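You operate a simulated robot arm through the tools that you are given. There is no shell and no other tool.

You run a simulated two-armed robot. Do the job below in one go: nothing can be reset, and whatever is moved stays where it is left.

TASK
Switch the drill off, lift it out of its stand and stand it upright on the bench.
Fine: switch off first, slide the sled to OUT, then open the purple latch; the clamped board stays.

The check looks at the end state, three seconds after you hand in, the way a careful person would. Anything else that was tipped, shoved, dropped, spilled or broken makes it a failure.

THE ROBOT
Two 7-joint arms with fingered hands on one trunk that stands fixed in place. Base frame: the origin is at the foot of the trunk, x ahead of it, y to its left, z up. Readings come in m, rad, newtons and seconds.
The left shoulder is at [0.07, 0.14, 1.133], the right one opposite. With the tool pointing down near the work surface each hand reaches from about 0.46 to 0.84 m from the base axis, measured 20 degrees to its own side. Payload 3.9 kg a hand.
The tool frame of a hand sits at the grasp point between the pads (the TCP): z along the fingers, y along the line on which they close. The tips reach 0.029 m beyond it. The gripper opens to 0.1 m; its body begins 0.034 m behind the TCP. The gripper is a hand of 5 fingers: y runs from the thumb to the fingers, the wrist lies at [-0.015, -0.105, -0.177] in the tool frame, and closing takes about 1.5 s.
Orientation is told as [roll, pitch, yaw] about the base's x, y, z axes, in that order, counted from this pose: with the fingers straight down and the wrist toward the robot, the tool's x, y and z point along [0, 1, 0], [1, 0, 0] and [0, 0, -1] of the base frame.

THE INTERFACE
- The arms move only by the tool move_arm. It takes "left_series", "right_series" or both (then of equal length, played together; a hand with none holds still); each is one flat list of numbers, 7 for each row, row after row: the turn, a rotation vector about the tool's x, y, z in units of 60 degrees (1.0 is 60 degrees), then the shift along the tool's x, y, z in units of 400 mm (1.0 is 400 mm), then the opening in per cent of the stroke, from 0 (shut) to 100 (fully open). In form: [rx, ry, rz, x, y, z, gripper, rx, ry, rz, x, y, z, gripper, ...]. A call has 1 to 20 rows; each row is the pose to reach, as a shift and turn from the pose commanded when the call began, along the tool's axes at that moment. A call with a number of a shift or a turn outside -1 to 1 is refused whole. A row lasts 0.2 s, in which the tool goes at most 0.05 m and 0.15 rad; a call with a longer step from one row to the next is refused whole, and so is a gripper value outside its range. A pose out of reach is approached as far as the arm can. The call stops where the force on the tool passes 40 N (or 10 N more than at its start, if that is more) or the arm is blocked; 0.2 s more then pass. The fingers move at their own pace (about 0.153 m/s each) and stop on an object; they squeeze with about 29 N. The grip force told is the motor's: it shows also when the fingers shut on nothing. Time passes only in rows, and 0.2 s behind the last, so rows that repeat a pose let the fingers close. The reply holds the time, the measured pose of the TCP, the force on the tool along the base axes, the opening and the grip force, in the units named above and with some noise, with the torque about the TCP (base axes, N m) and any sound that the robot's microphone picked up.
- Cameras (640 x 400 px; columns grow to the right, rows downward): "scene" is now at [0.1414, 0.0193, 1.4932]; the picture's right is [0.21, -0.98, 0.00], its down [-0.16, -0.04, -0.99] and it looks along [0.96, 0.21, -0.17] (base axes); focal length 214 px, centre (320, 200). "left" rides on the left gripper at [-0.066, -0.086, -0.121] in its tool frame; the picture's right is [-0.76, -0.31, 0.58], its down [0.59, -0.70, 0.40] and it looks along [0.28, 0.64, 0.71] (tool axes); focal length 247 px, centre (320, 200). "right" rides on the right gripper at [0.066, -0.086, -0.121] in its tool frame; the picture's right is [-0.76, 0.31, -0.58], its down [-0.59, -0.70, 0.40] and it looks along [-0.28, 0.64, 0.71] (tool axes); focal length 247 px, centre (320, 200). There is no depth. A picture from a camera that has moved, and an enlarged one, comes with that camera's place and axes in the base frame and with its lens.
- snapshot(camera): a new picture of that camera. It takes no simulated time.
- raise_lower(by): slides the trunk up (or, below 0, down) by that many m; the arms and the scene camera ride with it, the base frame stays. It gives what a move gives, with no picture.
- set_grasp(shape, hand): the hand has 5 fingers and takes this shape, open, in about a second: jaw (thumb against the fingers, like two jaws); tri (thumb and two fingers); tip (a fingertip pinch); poke (one finger out to press); point (the index stretched); flat (the hand flat); cup (the hand cupped); fist (a fist). The gripper value then closes the fingers along that shape, each until it touches; the sizes above hold for jaw. It gives what a move gives, with no picture.
- aim_head(pan, tilt): turns the head with the scene camera to pan (to the left, within 1.501 rad either way) and tilt (down, from -0.506 to 1.204), counted from straight ahead of the robot. It gives what a move gives.
- close_up(camera, box): a new picture of the part [left, top, right, bottom] of that camera's present view, enlarged. It takes no simulated time.
- job_done(): hands the job in; it is judged then, once.

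Places have to be worked out from the pictures, the camera data and where the tool is seen. Open the grippers and draw the arms clear of the work before you hand the job in, unless the task says otherwise.

The tools are called after "Request:" as a command line: name --argument value ..., lists and objects as JSON in quotes. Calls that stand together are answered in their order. move_arm: Moves the arms, as the interface text tells. Its arguments: {"type":"object","properties":{"left_series":{"type":"array"},"right_series":{"type":"array"}},"required":[]} The other tools are called the same way: raise_lower (by) moves the trunk up or down; set_grasp (shape, hand) gives the hand a shape; aim_head (pan, tilt) turns the head that bears the scene camera; snapshot (camera) takes a picture; close_up (camera, box) takes an enlarged picture of a part of a camera's view; job_done () hands the job in.

At the start:

```text
clock: 0.0
left_position: [0.3651, 0.2319, 1.4855]
left_tool_rot: [-0.001, 0.001, 0.146]
left_wrist_force: [0.7, 0.4, 0.9]
left_wrist_torque: [-0.02, 0.0, 0.0]
left_width: 0.0999
left_gripper_force: 0.1
left_shape: jaw
right_position: [0.3516, -0.1001, 1.4859]
right_tool_rot: [0.001, -0.001, 0.146]
right_wrist_force: [0.0, -0.2, -0.6]
right_wrist_torque: [0.0, 0.03, -0.01]
right_width: 0.1001
right_gripper_force: 0.0
right_shape: jaw
trunk travel left (down, up): [-0.775, 0.065]
head pan, tilt (commanded): [0.211, 0.168]
```

scene: 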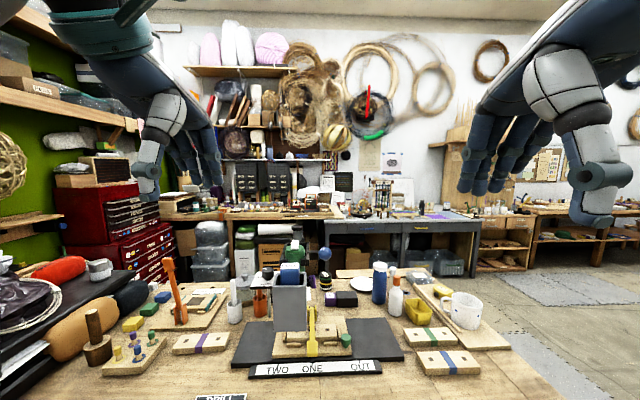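
right: 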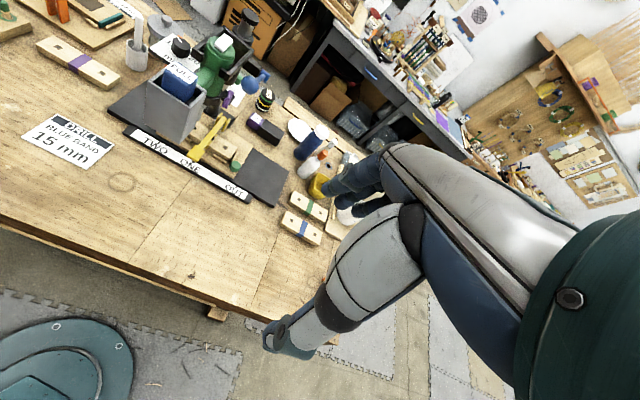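
left: 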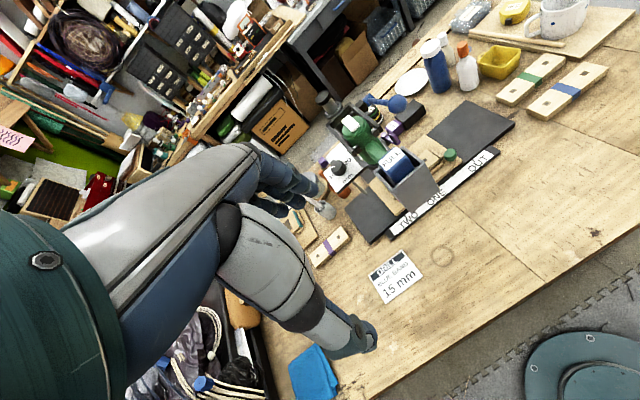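

The first pictures show a bench with a drill (green and blue) in a grey stand on a sled, a scale "TWO ONE OUT" and other loose objects. I'll tilt the head down to study the stand.

Request:
aim_head --pan 0.2 --tilt 0.75

```text
clock: 1.0
left_position: [0.3639, 0.2313, 1.4868]
left_tool_rot: [0.0, 0.001, 0.145]
left_wrist_force: [0.0, 0.2, -0.7]
left_wrist_torque: [0.04, -0.01, 0.02]
left_width: 0.0998
left_gripper_force: 0.1
left_shape: jaw
right_position: [0.3514, -0.1011, 1.486]
right_tool_rot: [0.001, -0.001, 0.146]
right_wrist_force: [0.7, 0.1, 0.3]
right_wrist_torque: [-0.01, -0.01, -0.02]
right_width: 0.1001
right_gripper_force: 0.0
right_shape: jaw
trunk travel left (down, up): [-0.775, 0.065]
head pan, tilt (commanded): [0.201, 0.75]
```

The head is now tilted down; I'll take a scene picture and a close-up of the stand.

Request:
snapshot --camera "scene"

Request:
close_up --camera "scene" --box '[220, 60, 420, 200]'

Request:
close_up --camera "left" --box '[300, 70, 540, 250]'

Request:
close_up --camera "right" --box '[90, 10, 330, 210]'

```text
taken
camera scene: at [0.1317, 0.0163, 1.4406], right [0.2, -0.98, 0.0], down [-0.67, -0.14, -0.73], along [0.72, 0.15, -0.68], focal length 214 px, centre (320, 200)
```

scene: 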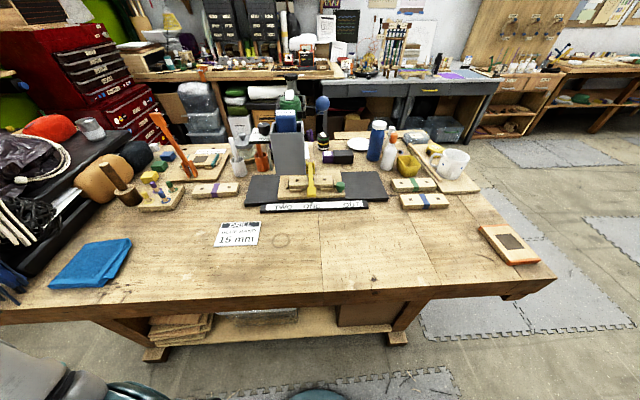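

```text
2.86 times, centred on (320, 130) of scene
camera zoom: at [0.1317, 0.0163, 1.4406], right [0.2, -0.98, 0.0], down [-0.67, -0.14, -0.73], along [0.72, 0.15, -0.68], focal length 613 px, centre (320, 400)
```

zoom: 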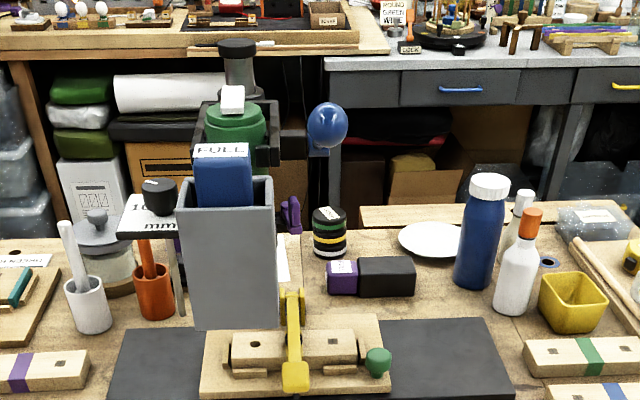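

```text
2.22 times, centred on (420, 160) of left
camera zoom: at [0.2898, 0.1551, 1.6079], right [-0.19, -0.79, -0.58], down [-0.78, 0.48, -0.4], along [0.59, 0.37, -0.71], focal length 549 px, centre (98, 289)
```

zoom: 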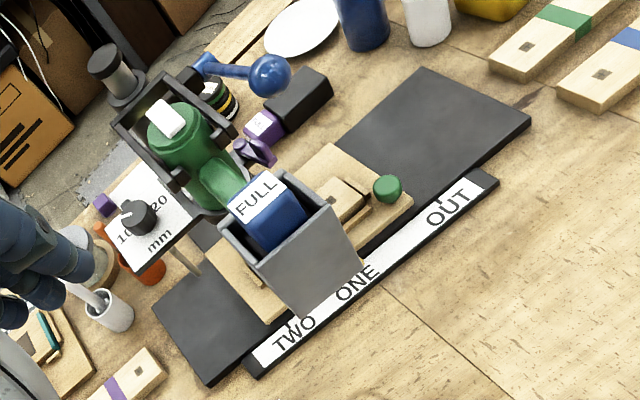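

```text
2.00 times, centred on (210, 110) of right
camera zoom: at [0.2584, -0.0471, 1.6072], right [0.41, -0.7, 0.58], down [-0.61, -0.68, -0.4], along [0.68, -0.19, -0.71], focal length 494 px, centre (540, 380)
```

zoom: 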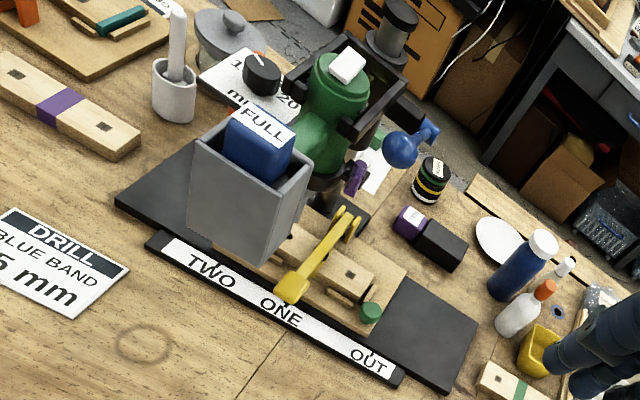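

The drill's switch seems to sit at about (0.73, 0.22, 1.25), the purple latch at (0.74, 0.17, 1.14) and the sled's green knob at (0.73, 0.06, 0.96), with the sled at ONE. I'll take tighter close-ups to understand the mechanism.

Request:
close_up --camera "left" --box '[330, 80, 430, 160]'

Request:
close_up --camera "right" --box '[180, 10, 320, 110]'

Request:
close_up --camera "scene" --box '[260, 70, 350, 130]'

Request:
close_up --camera "right" --box '[180, 90, 320, 210]'

```text
5.00 times, centred on (380, 120) of left
camera zoom: at [0.2898, 0.1551, 1.6079], right [-0.19, -0.79, -0.58], down [-0.78, 0.48, -0.4], along [0.59, 0.37, -0.71], focal length 1235 px, centre (20, 600)
```

zoom: 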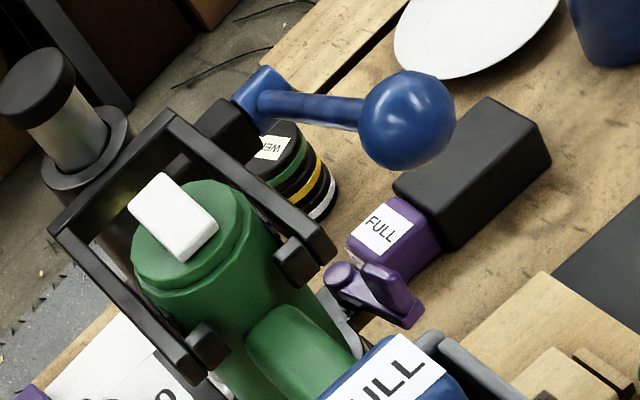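

```text
4.00 times, centred on (250, 60) of right
camera zoom: at [0.2584, -0.0471, 1.6072], right [0.41, -0.7, 0.58], down [-0.61, -0.68, -0.4], along [0.68, -0.19, -0.71], focal length 988 px, centre (600, 760)
```

zoom: 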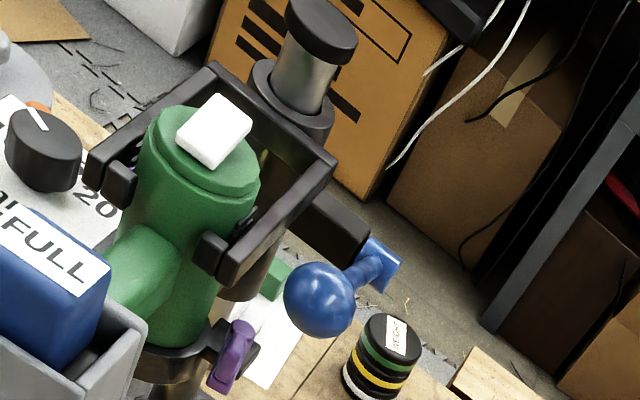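

```text
6.67 times, centred on (305, 100) of scene
camera zoom: at [0.1317, 0.0163, 1.4406], right [0.2, -0.98, 0.0], down [-0.67, -0.14, -0.73], along [0.72, 0.15, -0.68], focal length 1430 px, centre (420, 867)
```

zoom: 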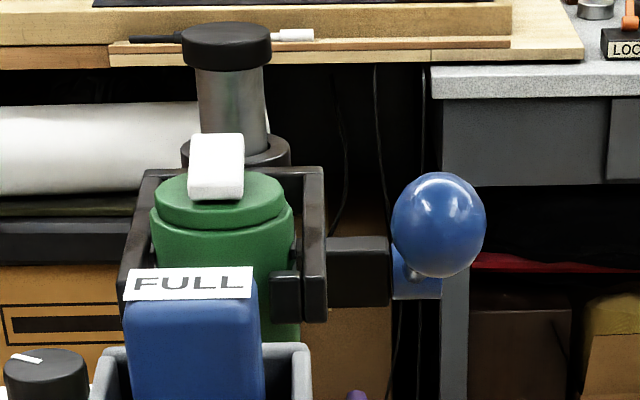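

```text
3.33 times, centred on (250, 150) of right
camera zoom: at [0.2584, -0.0471, 1.6072], right [0.41, -0.7, 0.58], down [-0.61, -0.68, -0.4], along [0.68, -0.19, -0.71], focal length 823 px, centre (553, 367)
```

zoom: 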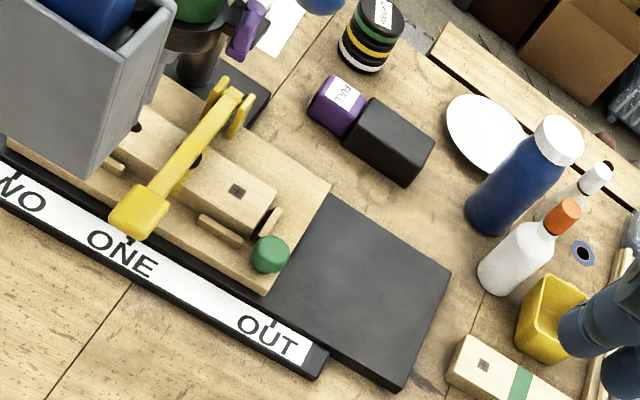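

The drill stands vertically, held by a black yoke and a lower collar with the purple latch; the white switch is on its top and the grey foot with battery faces the robot. I'll swing the right hand round to the right-hand side for a side view of the latch.

Request:
move_arm --right_series '[0, 0, -0.119, -0.009, 0.062, 0.074, 100, 0, 0, -0.239, -0.018, 0.124, 0.148, 100, 0, 0, -0.358, -0.027, 0.186, 0.221, 100, 0, 0, -0.478, -0.036, 0.247, 0.295, 100, 0, 0, -0.597, -0.046, 0.309, 0.369, 100, 0, 0, -0.716, -0.055, 0.371, 0.443, 100, 0, 0, -0.836, -0.064, 0.433, 0.516, 100, 0, 0, -0.955, -0.073, 0.495, 0.59, 100]'

```text
clock: 2.8
left_position: [0.3679, 0.2322, 1.4855]
left_tool_rot: [-0.002, 0.003, 0.144]
left_wrist_force: [0.2, -0.1, -0.7]
left_wrist_torque: [-0.03, 0.0, 0.01]
left_width: 0.0997
left_gripper_force: 0.0
left_shape: jaw
right_position: [0.5543, -0.1012, 1.2492]
right_tool_rot: [0.002, 0.001, 1.145]
right_wrist_force: [0.6, 0.0, 0.4]
right_wrist_torque: [0.0, 0.03, -0.03]
right_width: 0.0997
right_gripper_force: 0.1
right_shape: jaw
trunk travel left (down, up): [-0.775, 0.065]
head pan, tilt (commanded): [0.201, 0.75]
```

The right hand reached (0.554, -0.101, 1.249) with yaw 1.145, no contact. Now a picture from its camera.

Request:
snapshot --camera "right"

Request:
snapshot --camera "scene"

```text
taken
camera right: at [0.4605, -0.1513, 1.3701], right [0.82, -0.03, 0.58], down [0.25, -0.88, -0.4], along [0.52, 0.47, -0.71], focal length 247 px, centre (320, 200)
```

right: 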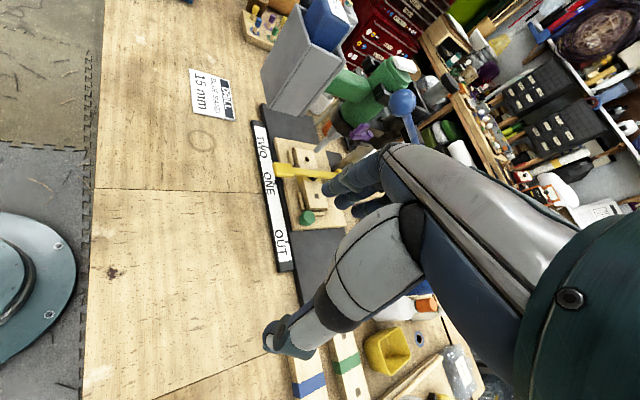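

```text
taken
camera scene: at [0.1341, 0.0163, 1.4403], right [0.2, -0.98, 0.0], down [-0.67, -0.14, -0.73], along [0.72, 0.15, -0.68], focal length 214 px, centre (320, 200)
```

scene: 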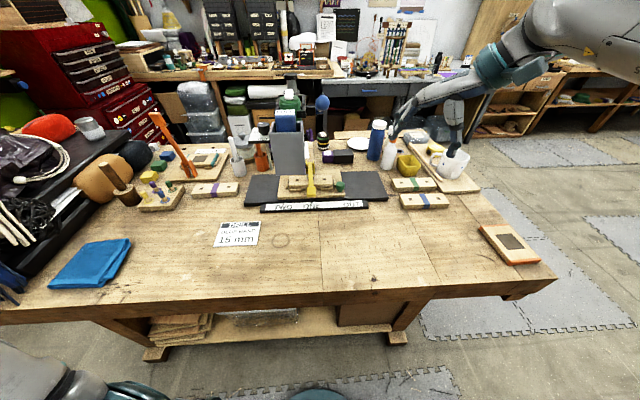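

From the right side I can see the grey foot, green body, latch and board. I'll enlarge that region.

Request:
close_up --camera "right" --box '[250, 0, 430, 160]'

Request:
close_up --camera "right" --box '[320, 50, 430, 150]'

Request:
close_up --camera "right" --box '[240, 100, 360, 280]'

```text
2.50 times, centred on (340, 80) of right
camera zoom: at [0.4605, -0.1513, 1.3701], right [0.82, -0.03, 0.58], down [0.25, -0.88, -0.4], along [0.52, 0.47, -0.71], focal length 617 px, centre (270, 500)
```

zoom: 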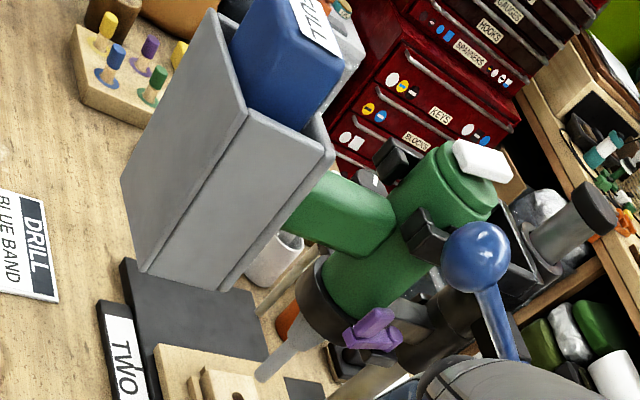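

```text
4.00 times, centred on (375, 100) of right
camera zoom: at [0.4605, -0.1513, 1.3701], right [0.82, -0.03, 0.58], down [0.25, -0.88, -0.4], along [0.52, 0.47, -0.71], focal length 988 px, centre (100, 600)
```

zoom: 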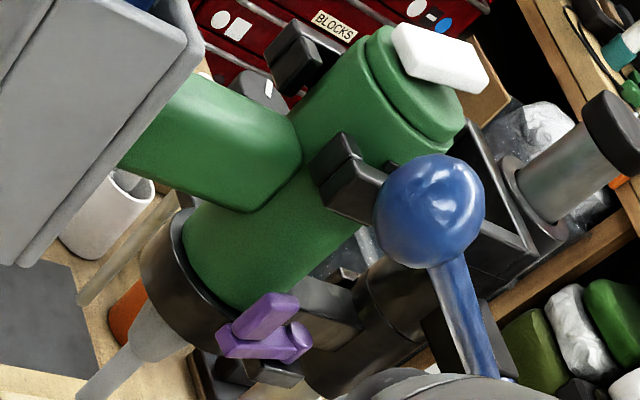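

```text
2.22 times, centred on (300, 190) of right
camera zoom: at [0.4605, -0.1513, 1.3701], right [0.82, -0.03, 0.58], down [0.25, -0.88, -0.4], along [0.52, 0.47, -0.71], focal length 549 px, centre (364, 222)
```

zoom: 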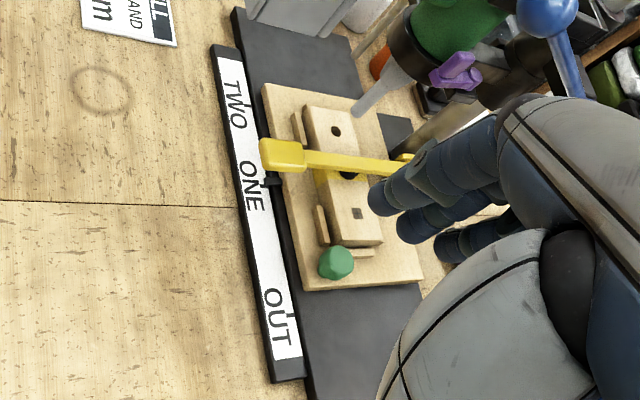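

The drill's handle runs level from the grey foot to the green body, and a collar with the purple latch holds its nose; the foot spans roughly z 1.12–1.23. I'll bring the left hand's camera closer to read the switch's state.

Request:
move_arm --left_series '[0, 0, 0, -0.012, 0.084, 0.045, 100, 0, 0, 0, -0.025, 0.168, 0.09, 100, 0, 0, 0, -0.037, 0.252, 0.135, 100, 0, 0, 0, -0.05, 0.336, 0.18, 100, 0, 0, 0, -0.062, 0.42, 0.225, 100]'

```text
clock: 4.0
left_position: [0.5384, 0.2305, 1.3953]
left_tool_rot: [0.0, 0.0, 0.144]
left_wrist_force: [-0.2, -0.2, -0.6]
left_wrist_torque: [0.0, 0.07, -0.02]
left_width: 0.0998
left_gripper_force: 0.1
left_shape: jaw
right_position: [0.5536, -0.1031, 1.2481]
right_tool_rot: [0.0, 0.0, 1.144]
right_wrist_force: [-0.1, 0.6, 0.2]
right_wrist_torque: [0.04, -0.01, 0.01]
right_width: 0.0997
right_gripper_force: 0.1
right_shape: jaw
trunk travel left (down, up): [-0.775, 0.065]
head pan, tilt (commanded): [0.201, 0.75]
```

Left hand is at (0.538, 0.231, 1.395), clear above the battery. Taking its picture.

Request:
snapshot --camera "left"

Request:
close_up --camera "left" --box '[360, 60, 500, 180]'

```text
taken
camera left: at [0.4629, 0.1538, 1.5165], right [-0.19, -0.79, -0.58], down [-0.78, 0.48, -0.4], along [0.59, 0.37, -0.71], focal length 247 px, centre (320, 200)
```

left: 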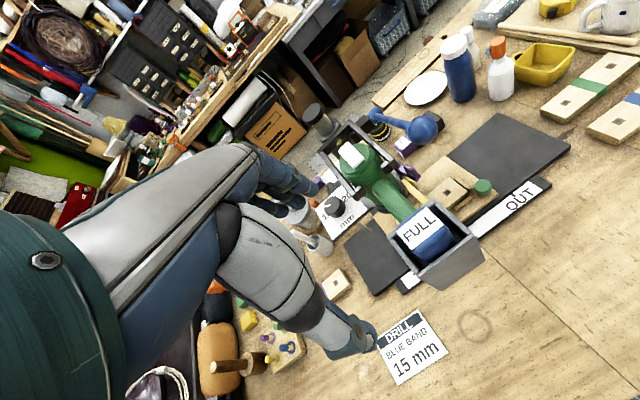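

```text
3.33 times, centred on (430, 120) of left
camera zoom: at [0.4629, 0.1538, 1.5165], right [-0.19, -0.79, -0.58], down [-0.78, 0.48, -0.4], along [0.59, 0.37, -0.71], focal length 823 px, centre (-47, 467)
```

zoom: 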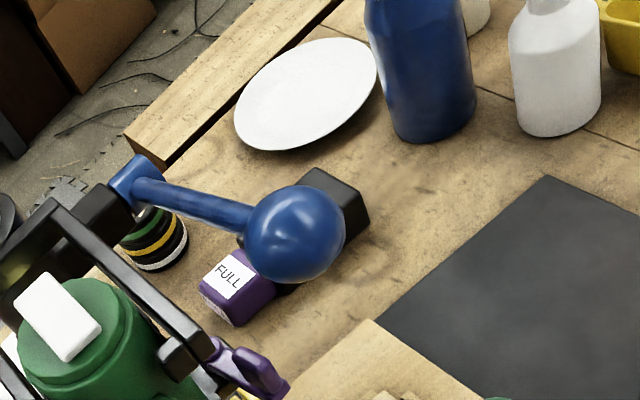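

Now a close-up centred on the drill itself.

Request:
close_up --camera "left" --box '[310, 110, 410, 210]'

Request:
close_up --camera "left" --box '[320, 120, 390, 180]'

Request:
close_up --camera "left" --box '[300, 160, 500, 300]'

```text
4.00 times, centred on (360, 160) of left
camera zoom: at [0.4629, 0.1538, 1.5165], right [-0.19, -0.79, -0.58], down [-0.78, 0.48, -0.4], along [0.59, 0.37, -0.71], focal length 988 px, centre (160, 360)
```

zoom: 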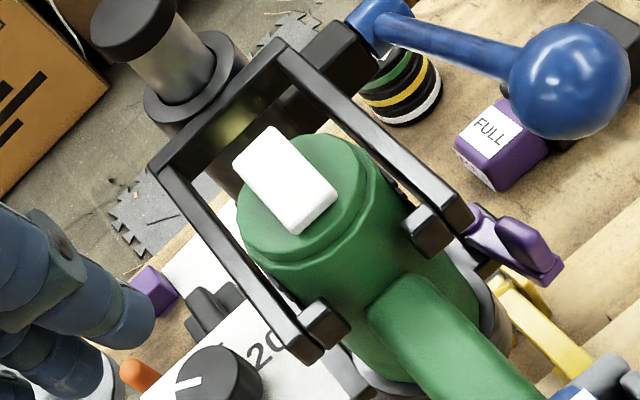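

```text
6.67 times, centred on (355, 150) of left
camera zoom: at [0.4629, 0.1538, 1.5165], right [-0.19, -0.79, -0.58], down [-0.78, 0.48, -0.4], along [0.59, 0.37, -0.71], focal length 1646 px, centre (87, 533)
```

zoom: 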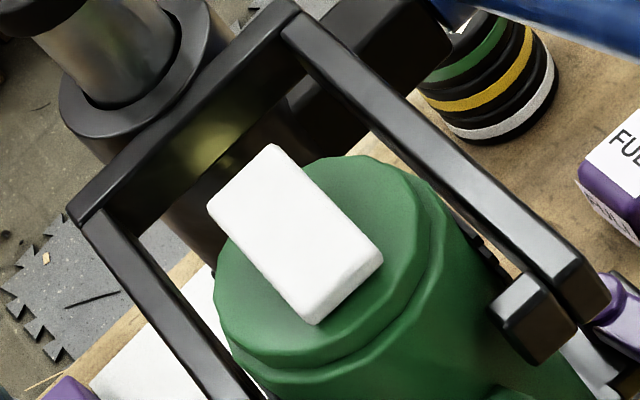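

```text
2.86 times, centred on (400, 230) of left
camera zoom: at [0.4629, 0.1538, 1.5165], right [-0.19, -0.79, -0.58], down [-0.78, 0.48, -0.4], along [0.59, 0.37, -0.71], focal length 706 px, centre (91, 114)
```

zoom: 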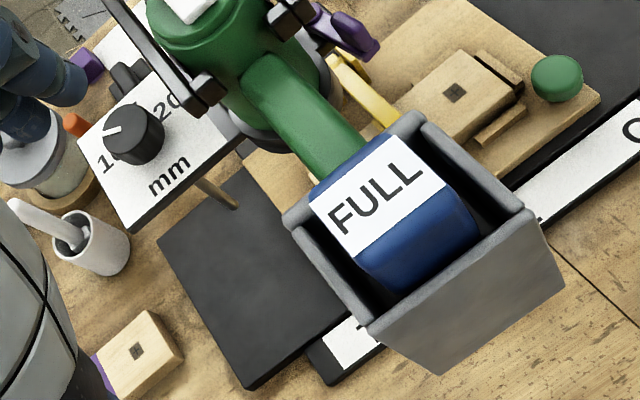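

The white switch looks like a tilted rocker on top of the green body. I'll lower and pitch the right hand a little so that its camera sees the switch and latch from the side.

Request:
move_arm --right_series '[-0.115, 0, 0, -0.031, 0.039, 0.029, 100, -0.23, 0, 0, -0.062, 0.079, 0.058, 100, -0.344, 0, 0, -0.093, 0.118, 0.087, 100, -0.458, 0, 0, -0.124, 0.158, 0.116, 100, -0.573, 0, 0, -0.155, 0.197, 0.145, 100]'

Request:
snapshot --camera "right"

```text
clock: 5.2
left_position: [0.5374, 0.2306, 1.3953]
left_tool_rot: [0.002, 0.0, 0.144]
left_wrist_force: [-0.1, 0.6, 0.4]
left_wrist_torque: [0.0, -0.01, -0.02]
left_width: 0.0997
left_gripper_force: 0.1
left_shape: jaw
right_position: [0.6428, -0.0537, 1.1916]
right_tool_rot: [-0.001, -0.601, 1.146]
right_wrist_force: [-0.7, 0.7, -0.2]
right_wrist_torque: [0.01, 0.0, 0.03]
right_width: 0.0998
right_gripper_force: 0.0
right_shape: jaw
trunk travel left (down, up): [-0.775, 0.065]
head pan, tilt (commanded): [0.201, 0.75]
```

```text
taken
camera right: at [0.5262, -0.1531, 1.2422], right [0.66, -0.38, 0.65], down [0.39, -0.57, -0.73], along [0.64, 0.73, -0.22], focal length 247 px, centre (320, 200)
```

right: 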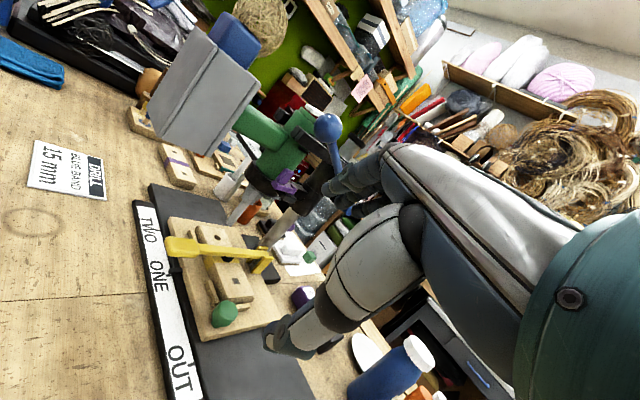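

Good side view. I'll enlarge the drill and the latch.

Request:
close_up --camera "right" --box '[220, 90, 350, 230]'

Request:
close_up --camera "right" --box '[270, 90, 350, 150]'

Request:
close_up --camera "right" --box '[130, 180, 330, 400]'

```text
2.86 times, centred on (285, 160) of right
camera zoom: at [0.5262, -0.1531, 1.2422], right [0.66, -0.38, 0.65], down [0.39, -0.57, -0.73], along [0.64, 0.73, -0.22], focal length 706 px, centre (420, 314)
```

zoom: 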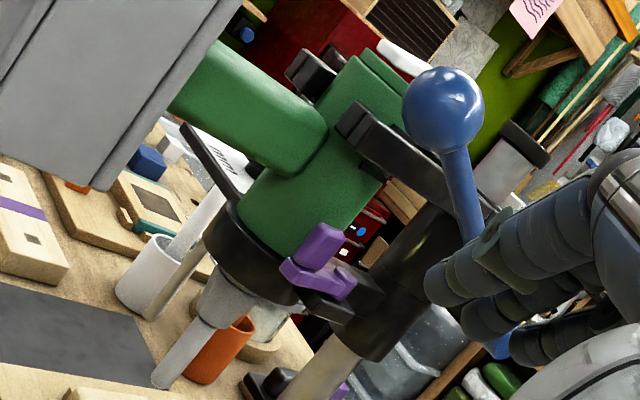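

```text
6.67 times, centred on (310, 120) of right
camera zoom: at [0.5262, -0.1531, 1.2422], right [0.66, -0.38, 0.65], down [0.39, -0.57, -0.73], along [0.64, 0.73, -0.22], focal length 1646 px, centre (387, 733)
```

zoom: 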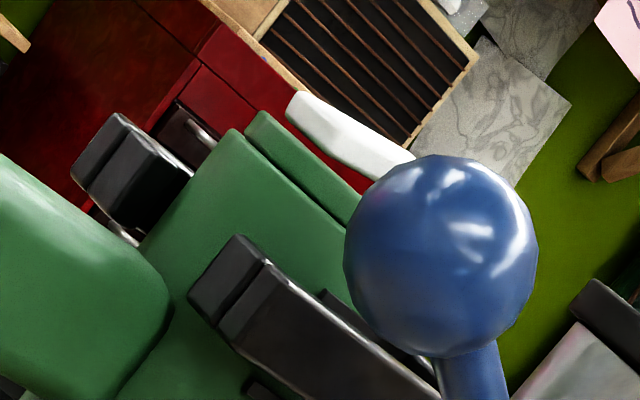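

```text
1.82 times, centred on (230, 290) of right
camera zoom: at [0.5262, -0.1531, 1.2422], right [0.66, -0.38, 0.65], down [0.39, -0.57, -0.73], along [0.64, 0.73, -0.22], focal length 449 px, centre (484, 36)
```

zoom: 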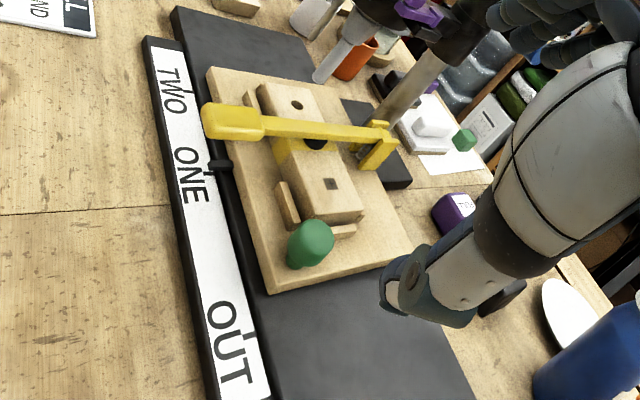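

The side view shows the rocker tilted with its far end raised by some 5 mm, so the far end is what I press to flip it. I'll shape the left hand to poke and look at where the finger sits.

Request:
set_grasp --hand "left" --shape "poke"

Request:
snapshot --camera "left"

Request:
snapshot --camera "right"

Request:
snapshot --camera "scene"

```text
clock: 6.1
left_position: [0.5367, 0.2317, 1.3963]
left_tool_rot: [0.001, 0.0, 0.145]
left_wrist_force: [-0.7, -1.1, 0.3]
left_wrist_torque: [-0.05, -0.02, 0.0]
left_width: 0.0
left_gripper_force: 0.0
left_shape: poke
right_position: [0.641, -0.0545, 1.1931]
right_tool_rot: [0.001, -0.601, 1.144]
right_wrist_force: [0.0, -0.2, 0.8]
right_wrist_torque: [0.01, 0.01, 0.0]
right_width: 0.0998
right_gripper_force: 0.0
right_shape: jaw
trunk travel left (down, up): [-0.775, 0.065]
head pan, tilt (commanded): [0.201, 0.75]
```

```text
taken
camera left: at [0.4607, 0.1545, 1.5172], right [-0.19, -0.79, -0.58], down [-0.78, 0.48, -0.4], along [0.59, 0.37, -0.71], focal length 247 px, centre (320, 200)
```

left: 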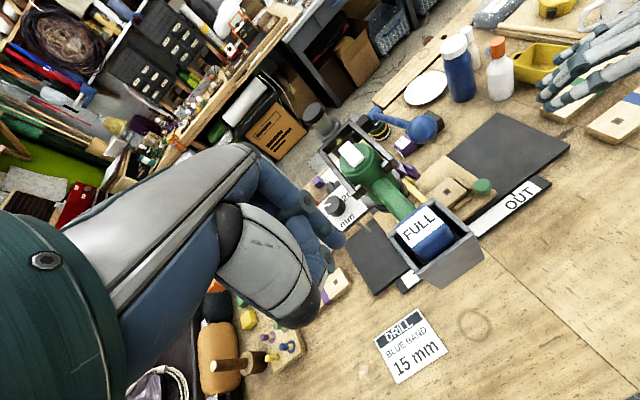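

```text
taken
camera right: at [0.5246, -0.1527, 1.2433], right [0.66, -0.38, 0.65], down [0.39, -0.57, -0.73], along [0.64, 0.73, -0.23], focal length 247 px, centre (320, 200)
```

right: 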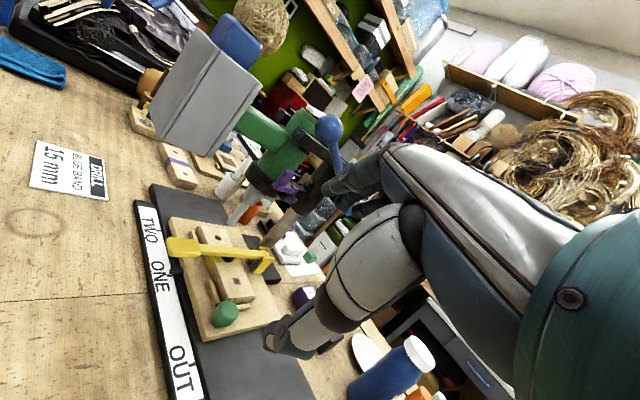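

```text
taken
camera scene: at [0.1317, 0.0163, 1.4405], right [0.2, -0.98, 0.0], down [-0.67, -0.14, -0.73], along [0.72, 0.15, -0.68], focal length 214 px, centre (320, 200)
```

scene: 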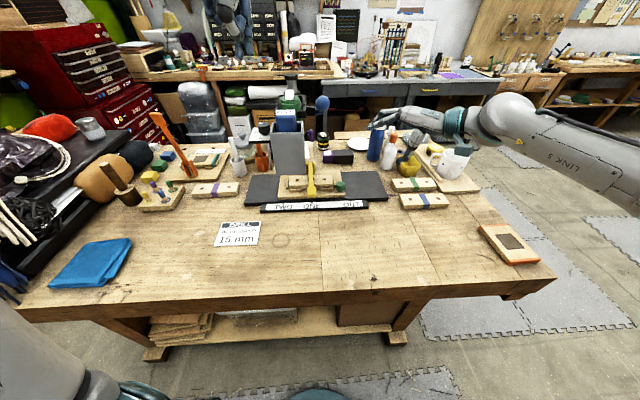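

I'll enlarge the left hand to see the outstretched finger.

Request:
close_up --camera "left" --box '[200, 130, 360, 340]'

Request:
close_up --camera "scene" --box '[180, 0, 320, 90]'

```text
1.90 times, centred on (280, 235) of left
camera zoom: at [0.4607, 0.1545, 1.5172], right [-0.19, -0.79, -0.58], down [-0.78, 0.48, -0.4], along [0.59, 0.37, -0.71], focal length 470 px, centre (396, 133)
```

zoom: 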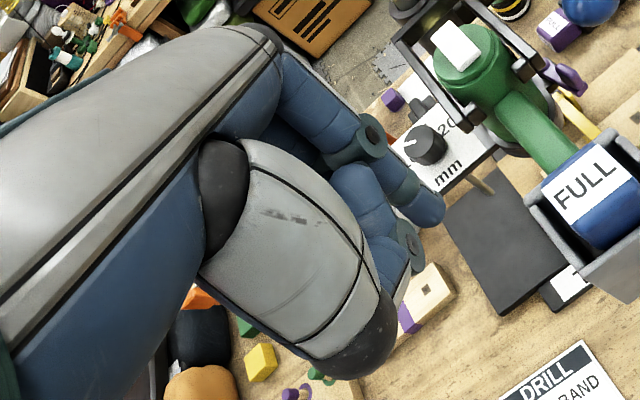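

```text
4.44 times, centred on (250, 45) of scene
camera zoom: at [0.1317, 0.0163, 1.4405], right [0.2, -0.98, 0.0], down [-0.67, -0.14, -0.73], along [0.72, 0.15, -0.68], focal length 953 px, centre (631, 889)
```

zoom: 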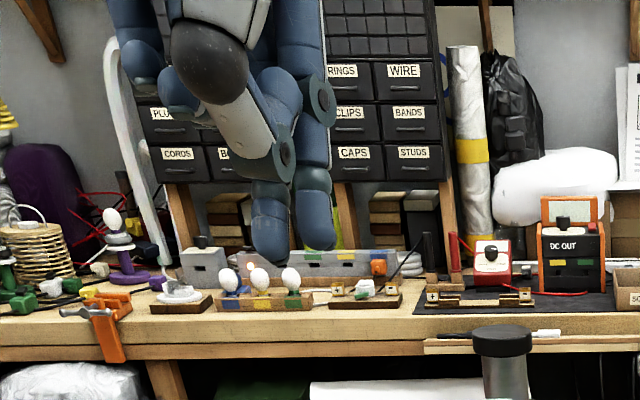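

The finger tip seems about 2–3 cm below the TCP. I'll tilt the head up to see the left hand clearly and pin the tip down.

Request:
aim_head --pan 0.45 --tilt 0.25

Request:
close_up --camera "scene" --box '[220, 100, 420, 280]'

```text
clock: 7.0
left_position: [0.5353, 0.2313, 1.3972]
left_tool_rot: [0.0, 0.001, 0.144]
left_wrist_force: [1.4, 0.6, -0.2]
left_wrist_torque: [0.01, -0.01, -0.03]
left_width: 0.0
left_gripper_force: 0.1
left_shape: poke
right_position: [0.6405, -0.0552, 1.1922]
right_tool_rot: [0.001, -0.598, 1.144]
right_wrist_force: [-0.5, 0.7, -1.3]
right_wrist_torque: [0.01, -0.04, -0.04]
right_width: 0.0998
right_gripper_force: 0.1
right_shape: jaw
trunk travel left (down, up): [-0.775, 0.065]
head pan, tilt (commanded): [0.45, 0.25]
```

```text
2.22 times, centred on (320, 190) of scene
camera zoom: at [0.1345, 0.0404, 1.4855], right [0.43, -0.9, 0.0], down [-0.22, -0.11, -0.97], along [0.87, 0.42, -0.25], focal length 477 px, centre (320, 222)
```

zoom: 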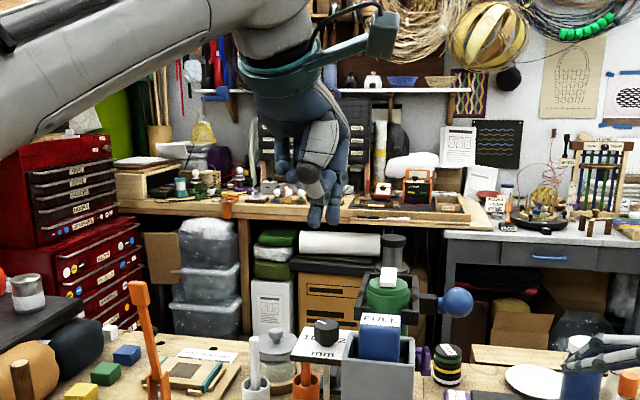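

Request:
close_up --camera "scene" --box '[290, 140, 350, 210]'

```text
5.71 times, centred on (320, 175) of scene
camera zoom: at [0.1345, 0.0404, 1.4855], right [0.43, -0.9, 0.0], down [-0.22, -0.11, -0.97], along [0.87, 0.42, -0.25], focal length 1226 px, centre (320, 343)
```

zoom: 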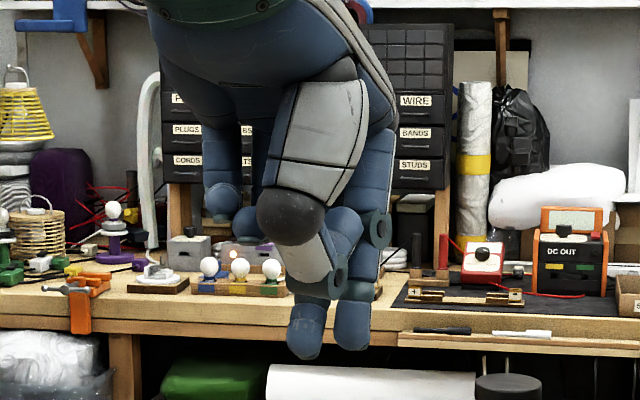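

Both the index and perhaps the thumb tip reach about 3 cm below the TCP in this shape. I'll compare with the "point" shape.

Request:
set_grasp --hand "left" --shape "point"

Request:
close_up --camera "scene" --box '[280, 130, 360, 220]'

Request:
close_up --camera "left" --box '[200, 130, 420, 340]'

```text
clock: 7.9
left_position: [0.5359, 0.2319, 1.3968]
left_tool_rot: [-0.001, 0.0, 0.145]
left_wrist_force: [0.0, -0.5, 0.5]
left_wrist_torque: [-0.01, -0.02, 0.01]
left_width: 0.0
left_gripper_force: 0.1
left_shape: point
right_position: [0.6407, -0.0559, 1.1916]
right_tool_rot: [0.002, -0.599, 1.144]
right_wrist_force: [-0.3, -0.5, -0.4]
right_wrist_torque: [0.01, 0.02, 0.0]
right_width: 0.1
right_gripper_force: 0.2
right_shape: jaw
trunk travel left (down, up): [-0.775, 0.065]
head pan, tilt (commanded): [0.45, 0.25]
```

```text
4.44 times, centred on (320, 175) of scene
camera zoom: at [0.1346, 0.0405, 1.4856], right [0.44, -0.9, 0.0], down [-0.22, -0.11, -0.97], along [0.87, 0.42, -0.25], focal length 953 px, centre (320, 311)
```

zoom: 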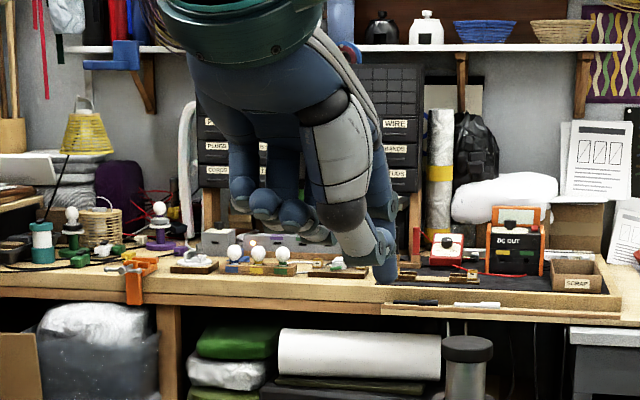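

```text
1.90 times, centred on (310, 235) of left
camera zoom: at [0.4607, 0.1545, 1.5171], right [-0.19, -0.79, -0.58], down [-0.78, 0.48, -0.4], along [0.59, 0.37, -0.71], focal length 470 px, centre (339, 133)
```

zoom: 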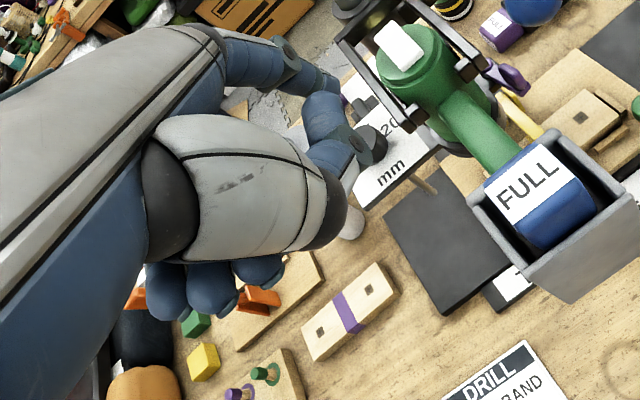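

"Poke" keeps the index clearer, so I return to it, then pitch the hand slightly so the index tip is the lowest point and hover it about 4 cm over the far end of the switch.

Request:
set_grasp --hand "left" --shape "poke"

Request:
move_arm --left_series '[0.056, 0, 0, -0.012, 0.088, 0.029, 100, 0.111, 0, 0, -0.023, 0.177, 0.058, 100, 0.167, 0, 0, -0.035, 0.265, 0.088, 100, 0.223, 0, 0, -0.047, 0.354, 0.117, 100, 0.278, 0, 0, -0.058, 0.442, 0.146, 100, 0.334, 0, 0, -0.07, 0.5305, 0.165, 100]'

Request:
aim_head --pan 0.3 --tilt 0.4

Request:
snapshot --camera "scene"

Request:
snapshot --camera "left"

Request:
close_up --camera "right" --box '[250, 50, 370, 170]'

```text
clock: 8.8
left_position: [0.5359, 0.2316, 1.3951]
left_tool_rot: [0.001, 0.0, 0.146]
left_wrist_force: [0.5, 0.6, 0.2]
left_wrist_torque: [-0.01, -0.02, 0.03]
left_width: 0.0002
left_gripper_force: 0.0
left_shape: poke
right_position: [0.6401, -0.0552, 1.1921]
right_tool_rot: [0.0, -0.598, 1.145]
right_wrist_force: [0.4, 0.2, -0.1]
right_wrist_torque: [-0.04, -0.01, 0.01]
right_width: 0.0997
right_gripper_force: 0.0
right_shape: jaw
trunk travel left (down, up): [-0.775, 0.065]
head pan, tilt (commanded): [0.45, 0.25]
```

```text
clock: 10.2
left_position: [0.6377, 0.2514, 1.2735]
left_tool_rot: [-0.001, 0.325, 0.144]
left_wrist_force: [0.2, -0.3, -0.2]
left_wrist_torque: [-0.01, -0.03, 0.05]
left_width: 0.0
left_gripper_force: 0.2
left_shape: poke
left hand out of reach, approached as far as the arm can: row 3, 4, 5, 6
right_position: [0.64, -0.0542, 1.1933]
right_tool_rot: [0.0, -0.601, 1.147]
right_wrist_force: [0.7, -0.6, -0.1]
right_wrist_torque: [-0.01, -0.03, -0.02]
right_width: 0.0998
right_gripper_force: 0.1
right_shape: jaw
trunk travel left (down, up): [-0.775, 0.065]
head pan, tilt (commanded): [0.45, 0.25]
```

```text
clock: 10.9
left_position: [0.6389, 0.2507, 1.2737]
left_tool_rot: [0.0, 0.326, 0.145]
left_wrist_force: [-0.2, -1.1, 0.3]
left_wrist_torque: [0.01, 0.02, -0.02]
left_width: 0.0003
left_gripper_force: 0.1
left_shape: poke
right_position: [0.6402, -0.0536, 1.1923]
right_tool_rot: [0.0, -0.6, 1.145]
right_wrist_force: [-0.3, -0.9, -0.1]
right_wrist_torque: [0.04, -0.02, -0.02]
right_width: 0.0997
right_gripper_force: 0.1
right_shape: jaw
trunk travel left (down, up): [-0.775, 0.065]
head pan, tilt (commanded): [0.3, 0.4]
```

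```text
taken
camera scene: at [0.1387, 0.0272, 1.4717], right [0.3, -0.96, 0.0], down [-0.37, -0.12, -0.92], along [0.88, 0.27, -0.39], focal length 214 px, centre (320, 200)
```

scene: 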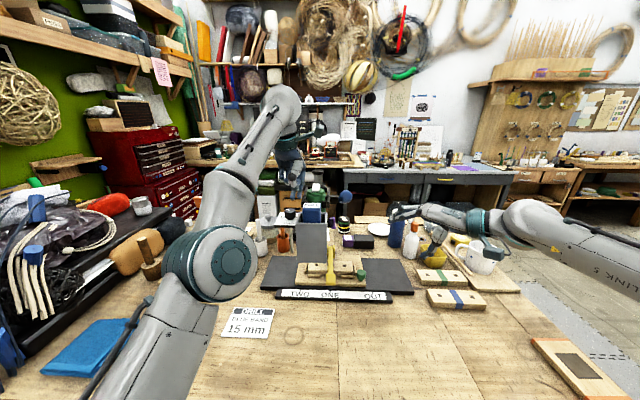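

```text
taken
camera left: at [0.6065, 0.1796, 1.4161], right [-0.36, -0.82, -0.45], down [-0.87, 0.47, -0.15], along [0.33, 0.34, -0.88], focal length 247 px, centre (320, 200)
```

left: 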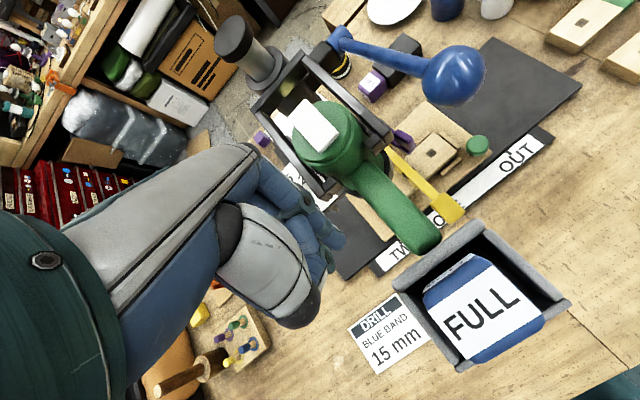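

```text
3.33 times, centred on (310, 110) of right
camera zoom: at [0.5245, -0.1527, 1.2432], right [0.66, -0.38, 0.65], down [0.39, -0.57, -0.73], along [0.64, 0.73, -0.23], focal length 823 px, centre (353, 500)
```

zoom: 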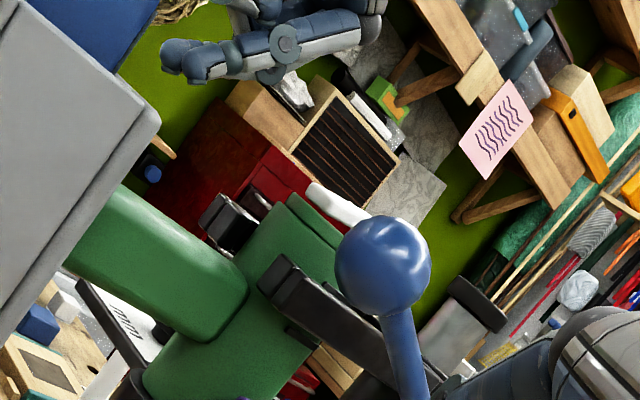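

The pose was out of reach and the hand stopped short at (0.638, 0.251, 1.274), with no contact force. Before moving on, I'll look closely at how the handle joins the grey foot.

Request:
close_up --camera "left" --box '[360, 170, 580, 370]'

Request:
close_up --camera "right" --box '[140, 0, 340, 230]'

Request:
close_up --camera "left" --box '[210, 60, 390, 290]'

```text
2.00 times, centred on (470, 270) of left
camera zoom: at [0.6065, 0.1796, 1.4161], right [-0.36, -0.82, -0.45], down [-0.87, 0.47, -0.15], along [0.33, 0.34, -0.88], focal length 494 px, centre (20, 60)
```

zoom: 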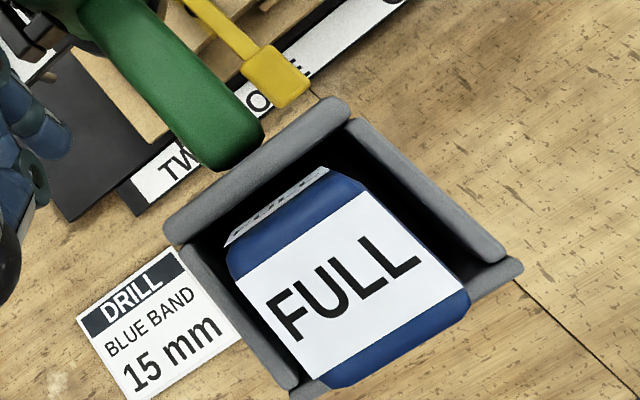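

```text
1.74 times, centred on (240, 115) of right
camera zoom: at [0.5245, -0.1527, 1.2432], right [0.66, -0.38, 0.65], down [0.39, -0.57, -0.73], along [0.64, 0.73, -0.23], focal length 430 px, centre (459, 348)
```

zoom: 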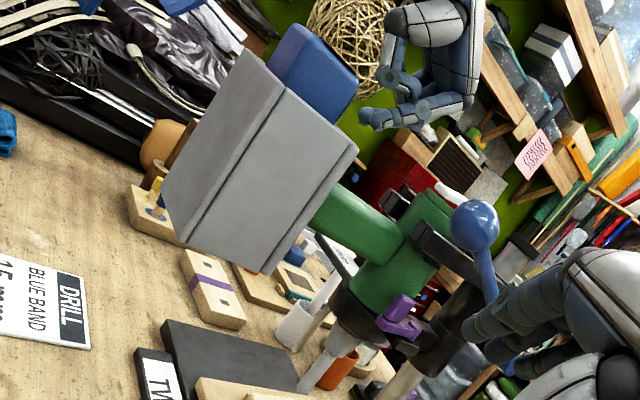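

```text
1.74 times, centred on (300, 175) of left
camera zoom: at [0.6065, 0.1796, 1.4161], right [-0.36, -0.82, -0.45], down [-0.87, 0.47, -0.15], along [0.33, 0.34, -0.88], focal length 430 px, centre (355, 244)
```

zoom: 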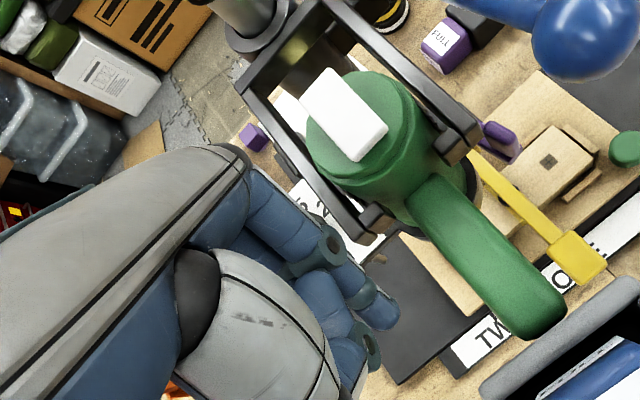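

The handle butts onto the grey foot, which hangs free, so foot and battery are part of the drill. The arm lacks reach with that pitch, so I need another hand attitude; first a closer look at the poking fingers.

Request:
close_up --camera "scene" --box '[260, 120, 340, 220]'

Request:
close_up --camera "right" --box '[280, 20, 380, 100]'

Request:
close_up --camera "left" --box '[240, 160, 360, 340]'

```text
4.00 times, centred on (300, 170) of scene
camera zoom: at [0.1387, 0.0272, 1.4717], right [0.3, -0.96, 0.0], down [-0.37, -0.12, -0.92], along [0.88, 0.27, -0.39], focal length 858 px, centre (400, 320)
```

zoom: 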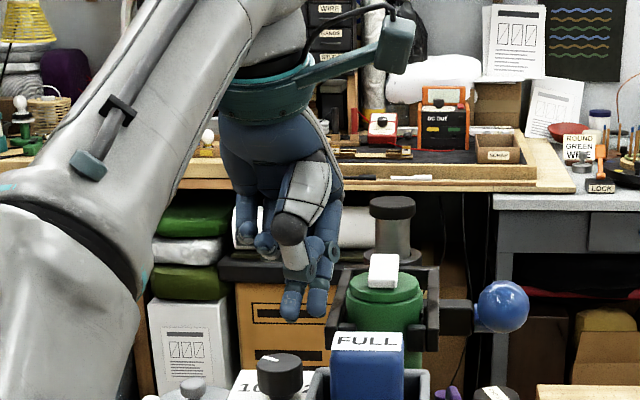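

```text
5.00 times, centred on (330, 60) of right
camera zoom: at [0.5245, -0.1527, 1.2432], right [0.66, -0.38, 0.65], down [0.39, -0.57, -0.73], along [0.64, 0.73, -0.23], focal length 1235 px, centre (270, 900)
```

zoom: 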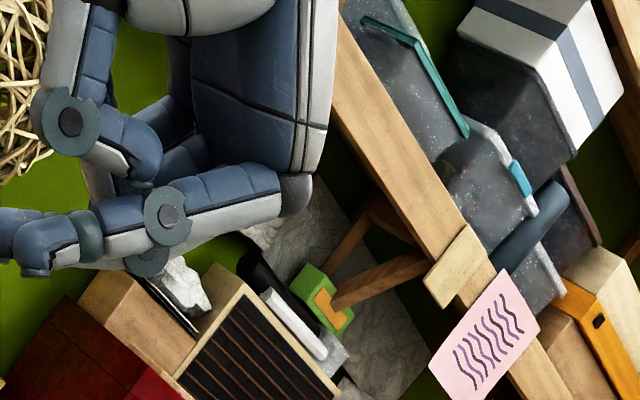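

```text
2.22 times, centred on (300, 250) of left
camera zoom: at [0.6065, 0.1796, 1.4161], right [-0.36, -0.82, -0.45], down [-0.87, 0.47, -0.15], along [0.33, 0.34, -0.88], focal length 549 px, centre (364, 89)
```

zoom: 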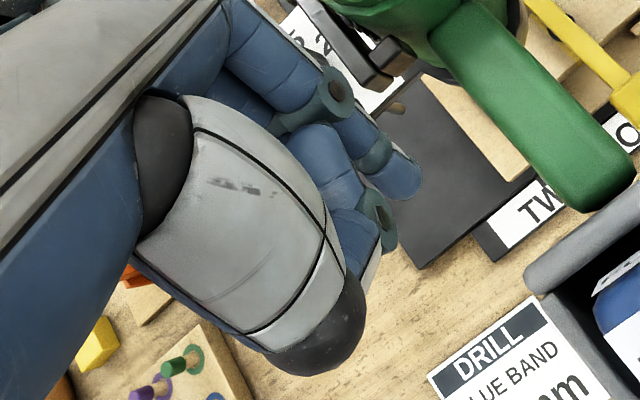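

Index and middle finger reach out side by side with the thumb folded behind, which suits pressing. I'll back the left hand off and pitch it the other way (fingers slightly forward), which needs less reach.

Request:
move_arm --left_series '[-0.115, 0, 0, 0, -0.082, 0, 100, -0.23, 0, 0, 0, -0.163, 0, 100, -0.344, 0, 0, 0, -0.245, 0, 100, -0.458, 0, 0, 0, -0.326, 0, 100, -0.573, 0, 0, 0, -0.4075, 0, 100]'

```text
clock: 12.1
left_position: [0.5961, 0.262, 1.4824]
left_tool_rot: [0.0, -0.252, 0.145]
left_wrist_force: [-0.4, 0.3, -0.3]
left_wrist_torque: [0.04, -0.04, -0.01]
left_width: 0.0
left_gripper_force: 0.1
left_shape: poke
left hand out of reach, approached as far as the arm can: row 1, 2, 3, 4, 5
right_position: [0.6384, -0.0548, 1.1949]
right_tool_rot: [-0.004, -0.601, 1.149]
right_wrist_force: [-1.2, 0.3, 0.4]
right_wrist_torque: [-0.05, -0.07, -0.05]
right_width: 0.0998
right_gripper_force: 0.1
right_shape: jaw
trunk travel left (down, up): [-0.775, 0.065]
head pan, tilt (commanded): [0.3, 0.4]
```

The reading (0.596, 0.262, 1.482) differs from what I commanded, so I'll send a few idle rows to see whether the arm settles toward the commanded pose.

Request:
move_arm --left_series '[0, 0, 0, 0, 0, 0, 100, 0, 0, 0, 0, 0, 0, 100]'

Request:
snapshot --camera "scene"

```text
clock: 12.7
left_position: [0.5968, 0.2626, 1.4821]
left_tool_rot: [0.0, -0.249, 0.145]
left_wrist_force: [0.2, 0.1, -0.6]
left_wrist_torque: [0.01, -0.02, 0.01]
left_width: 0.0
left_gripper_force: 0.1
left_shape: poke
right_position: [0.6398, -0.0538, 1.1911]
right_tool_rot: [-0.002, -0.6, 1.147]
right_wrist_force: [-0.9, -0.3, 0.6]
right_wrist_torque: [0.0, -0.02, -0.01]
right_width: 0.0997
right_gripper_force: 0.1
right_shape: jaw
trunk travel left (down, up): [-0.775, 0.065]
head pan, tilt (commanded): [0.3, 0.4]
```

```text
taken
camera scene: at [0.1375, 0.0279, 1.4718], right [0.3, -0.96, 0.0], down [-0.37, -0.12, -0.92], along [0.88, 0.27, -0.39], focal length 214 px, centre (320, 200)
```

scene: 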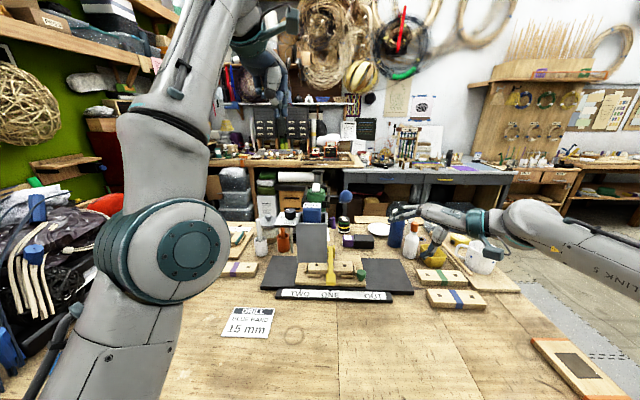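

An idle call gives no out-of-reach notice, so the commanded pose is where the hand now is. I'll try a small downward move to check that the arm follows properly.

Request:
move_arm --left_series '[0, 0, 0, -0.015, -0.02, 0.072, 100, 0, 0, 0, -0.03, -0.041, 0.144, 100]'

```text
clock: 13.3
left_position: [0.6246, 0.2547, 1.4606]
left_tool_rot: [0.0, -0.249, 0.146]
left_wrist_force: [0.5, 0.8, 0.1]
left_wrist_torque: [-0.01, 0.0, -0.04]
left_width: 0.0
left_gripper_force: 0.0
left_shape: poke
left hand out of reach, approached as far as the arm can: row 1, 2
right_position: [0.641, -0.0546, 1.191]
right_tool_rot: [0.0, -0.599, 1.146]
right_wrist_force: [0.1, 0.2, 0.2]
right_wrist_torque: [0.01, 0.0, 0.02]
right_width: 0.0999
right_gripper_force: 0.0
right_shape: jaw
trunk travel left (down, up): [-0.775, 0.065]
head pan, tilt (commanded): [0.3, 0.4]
```

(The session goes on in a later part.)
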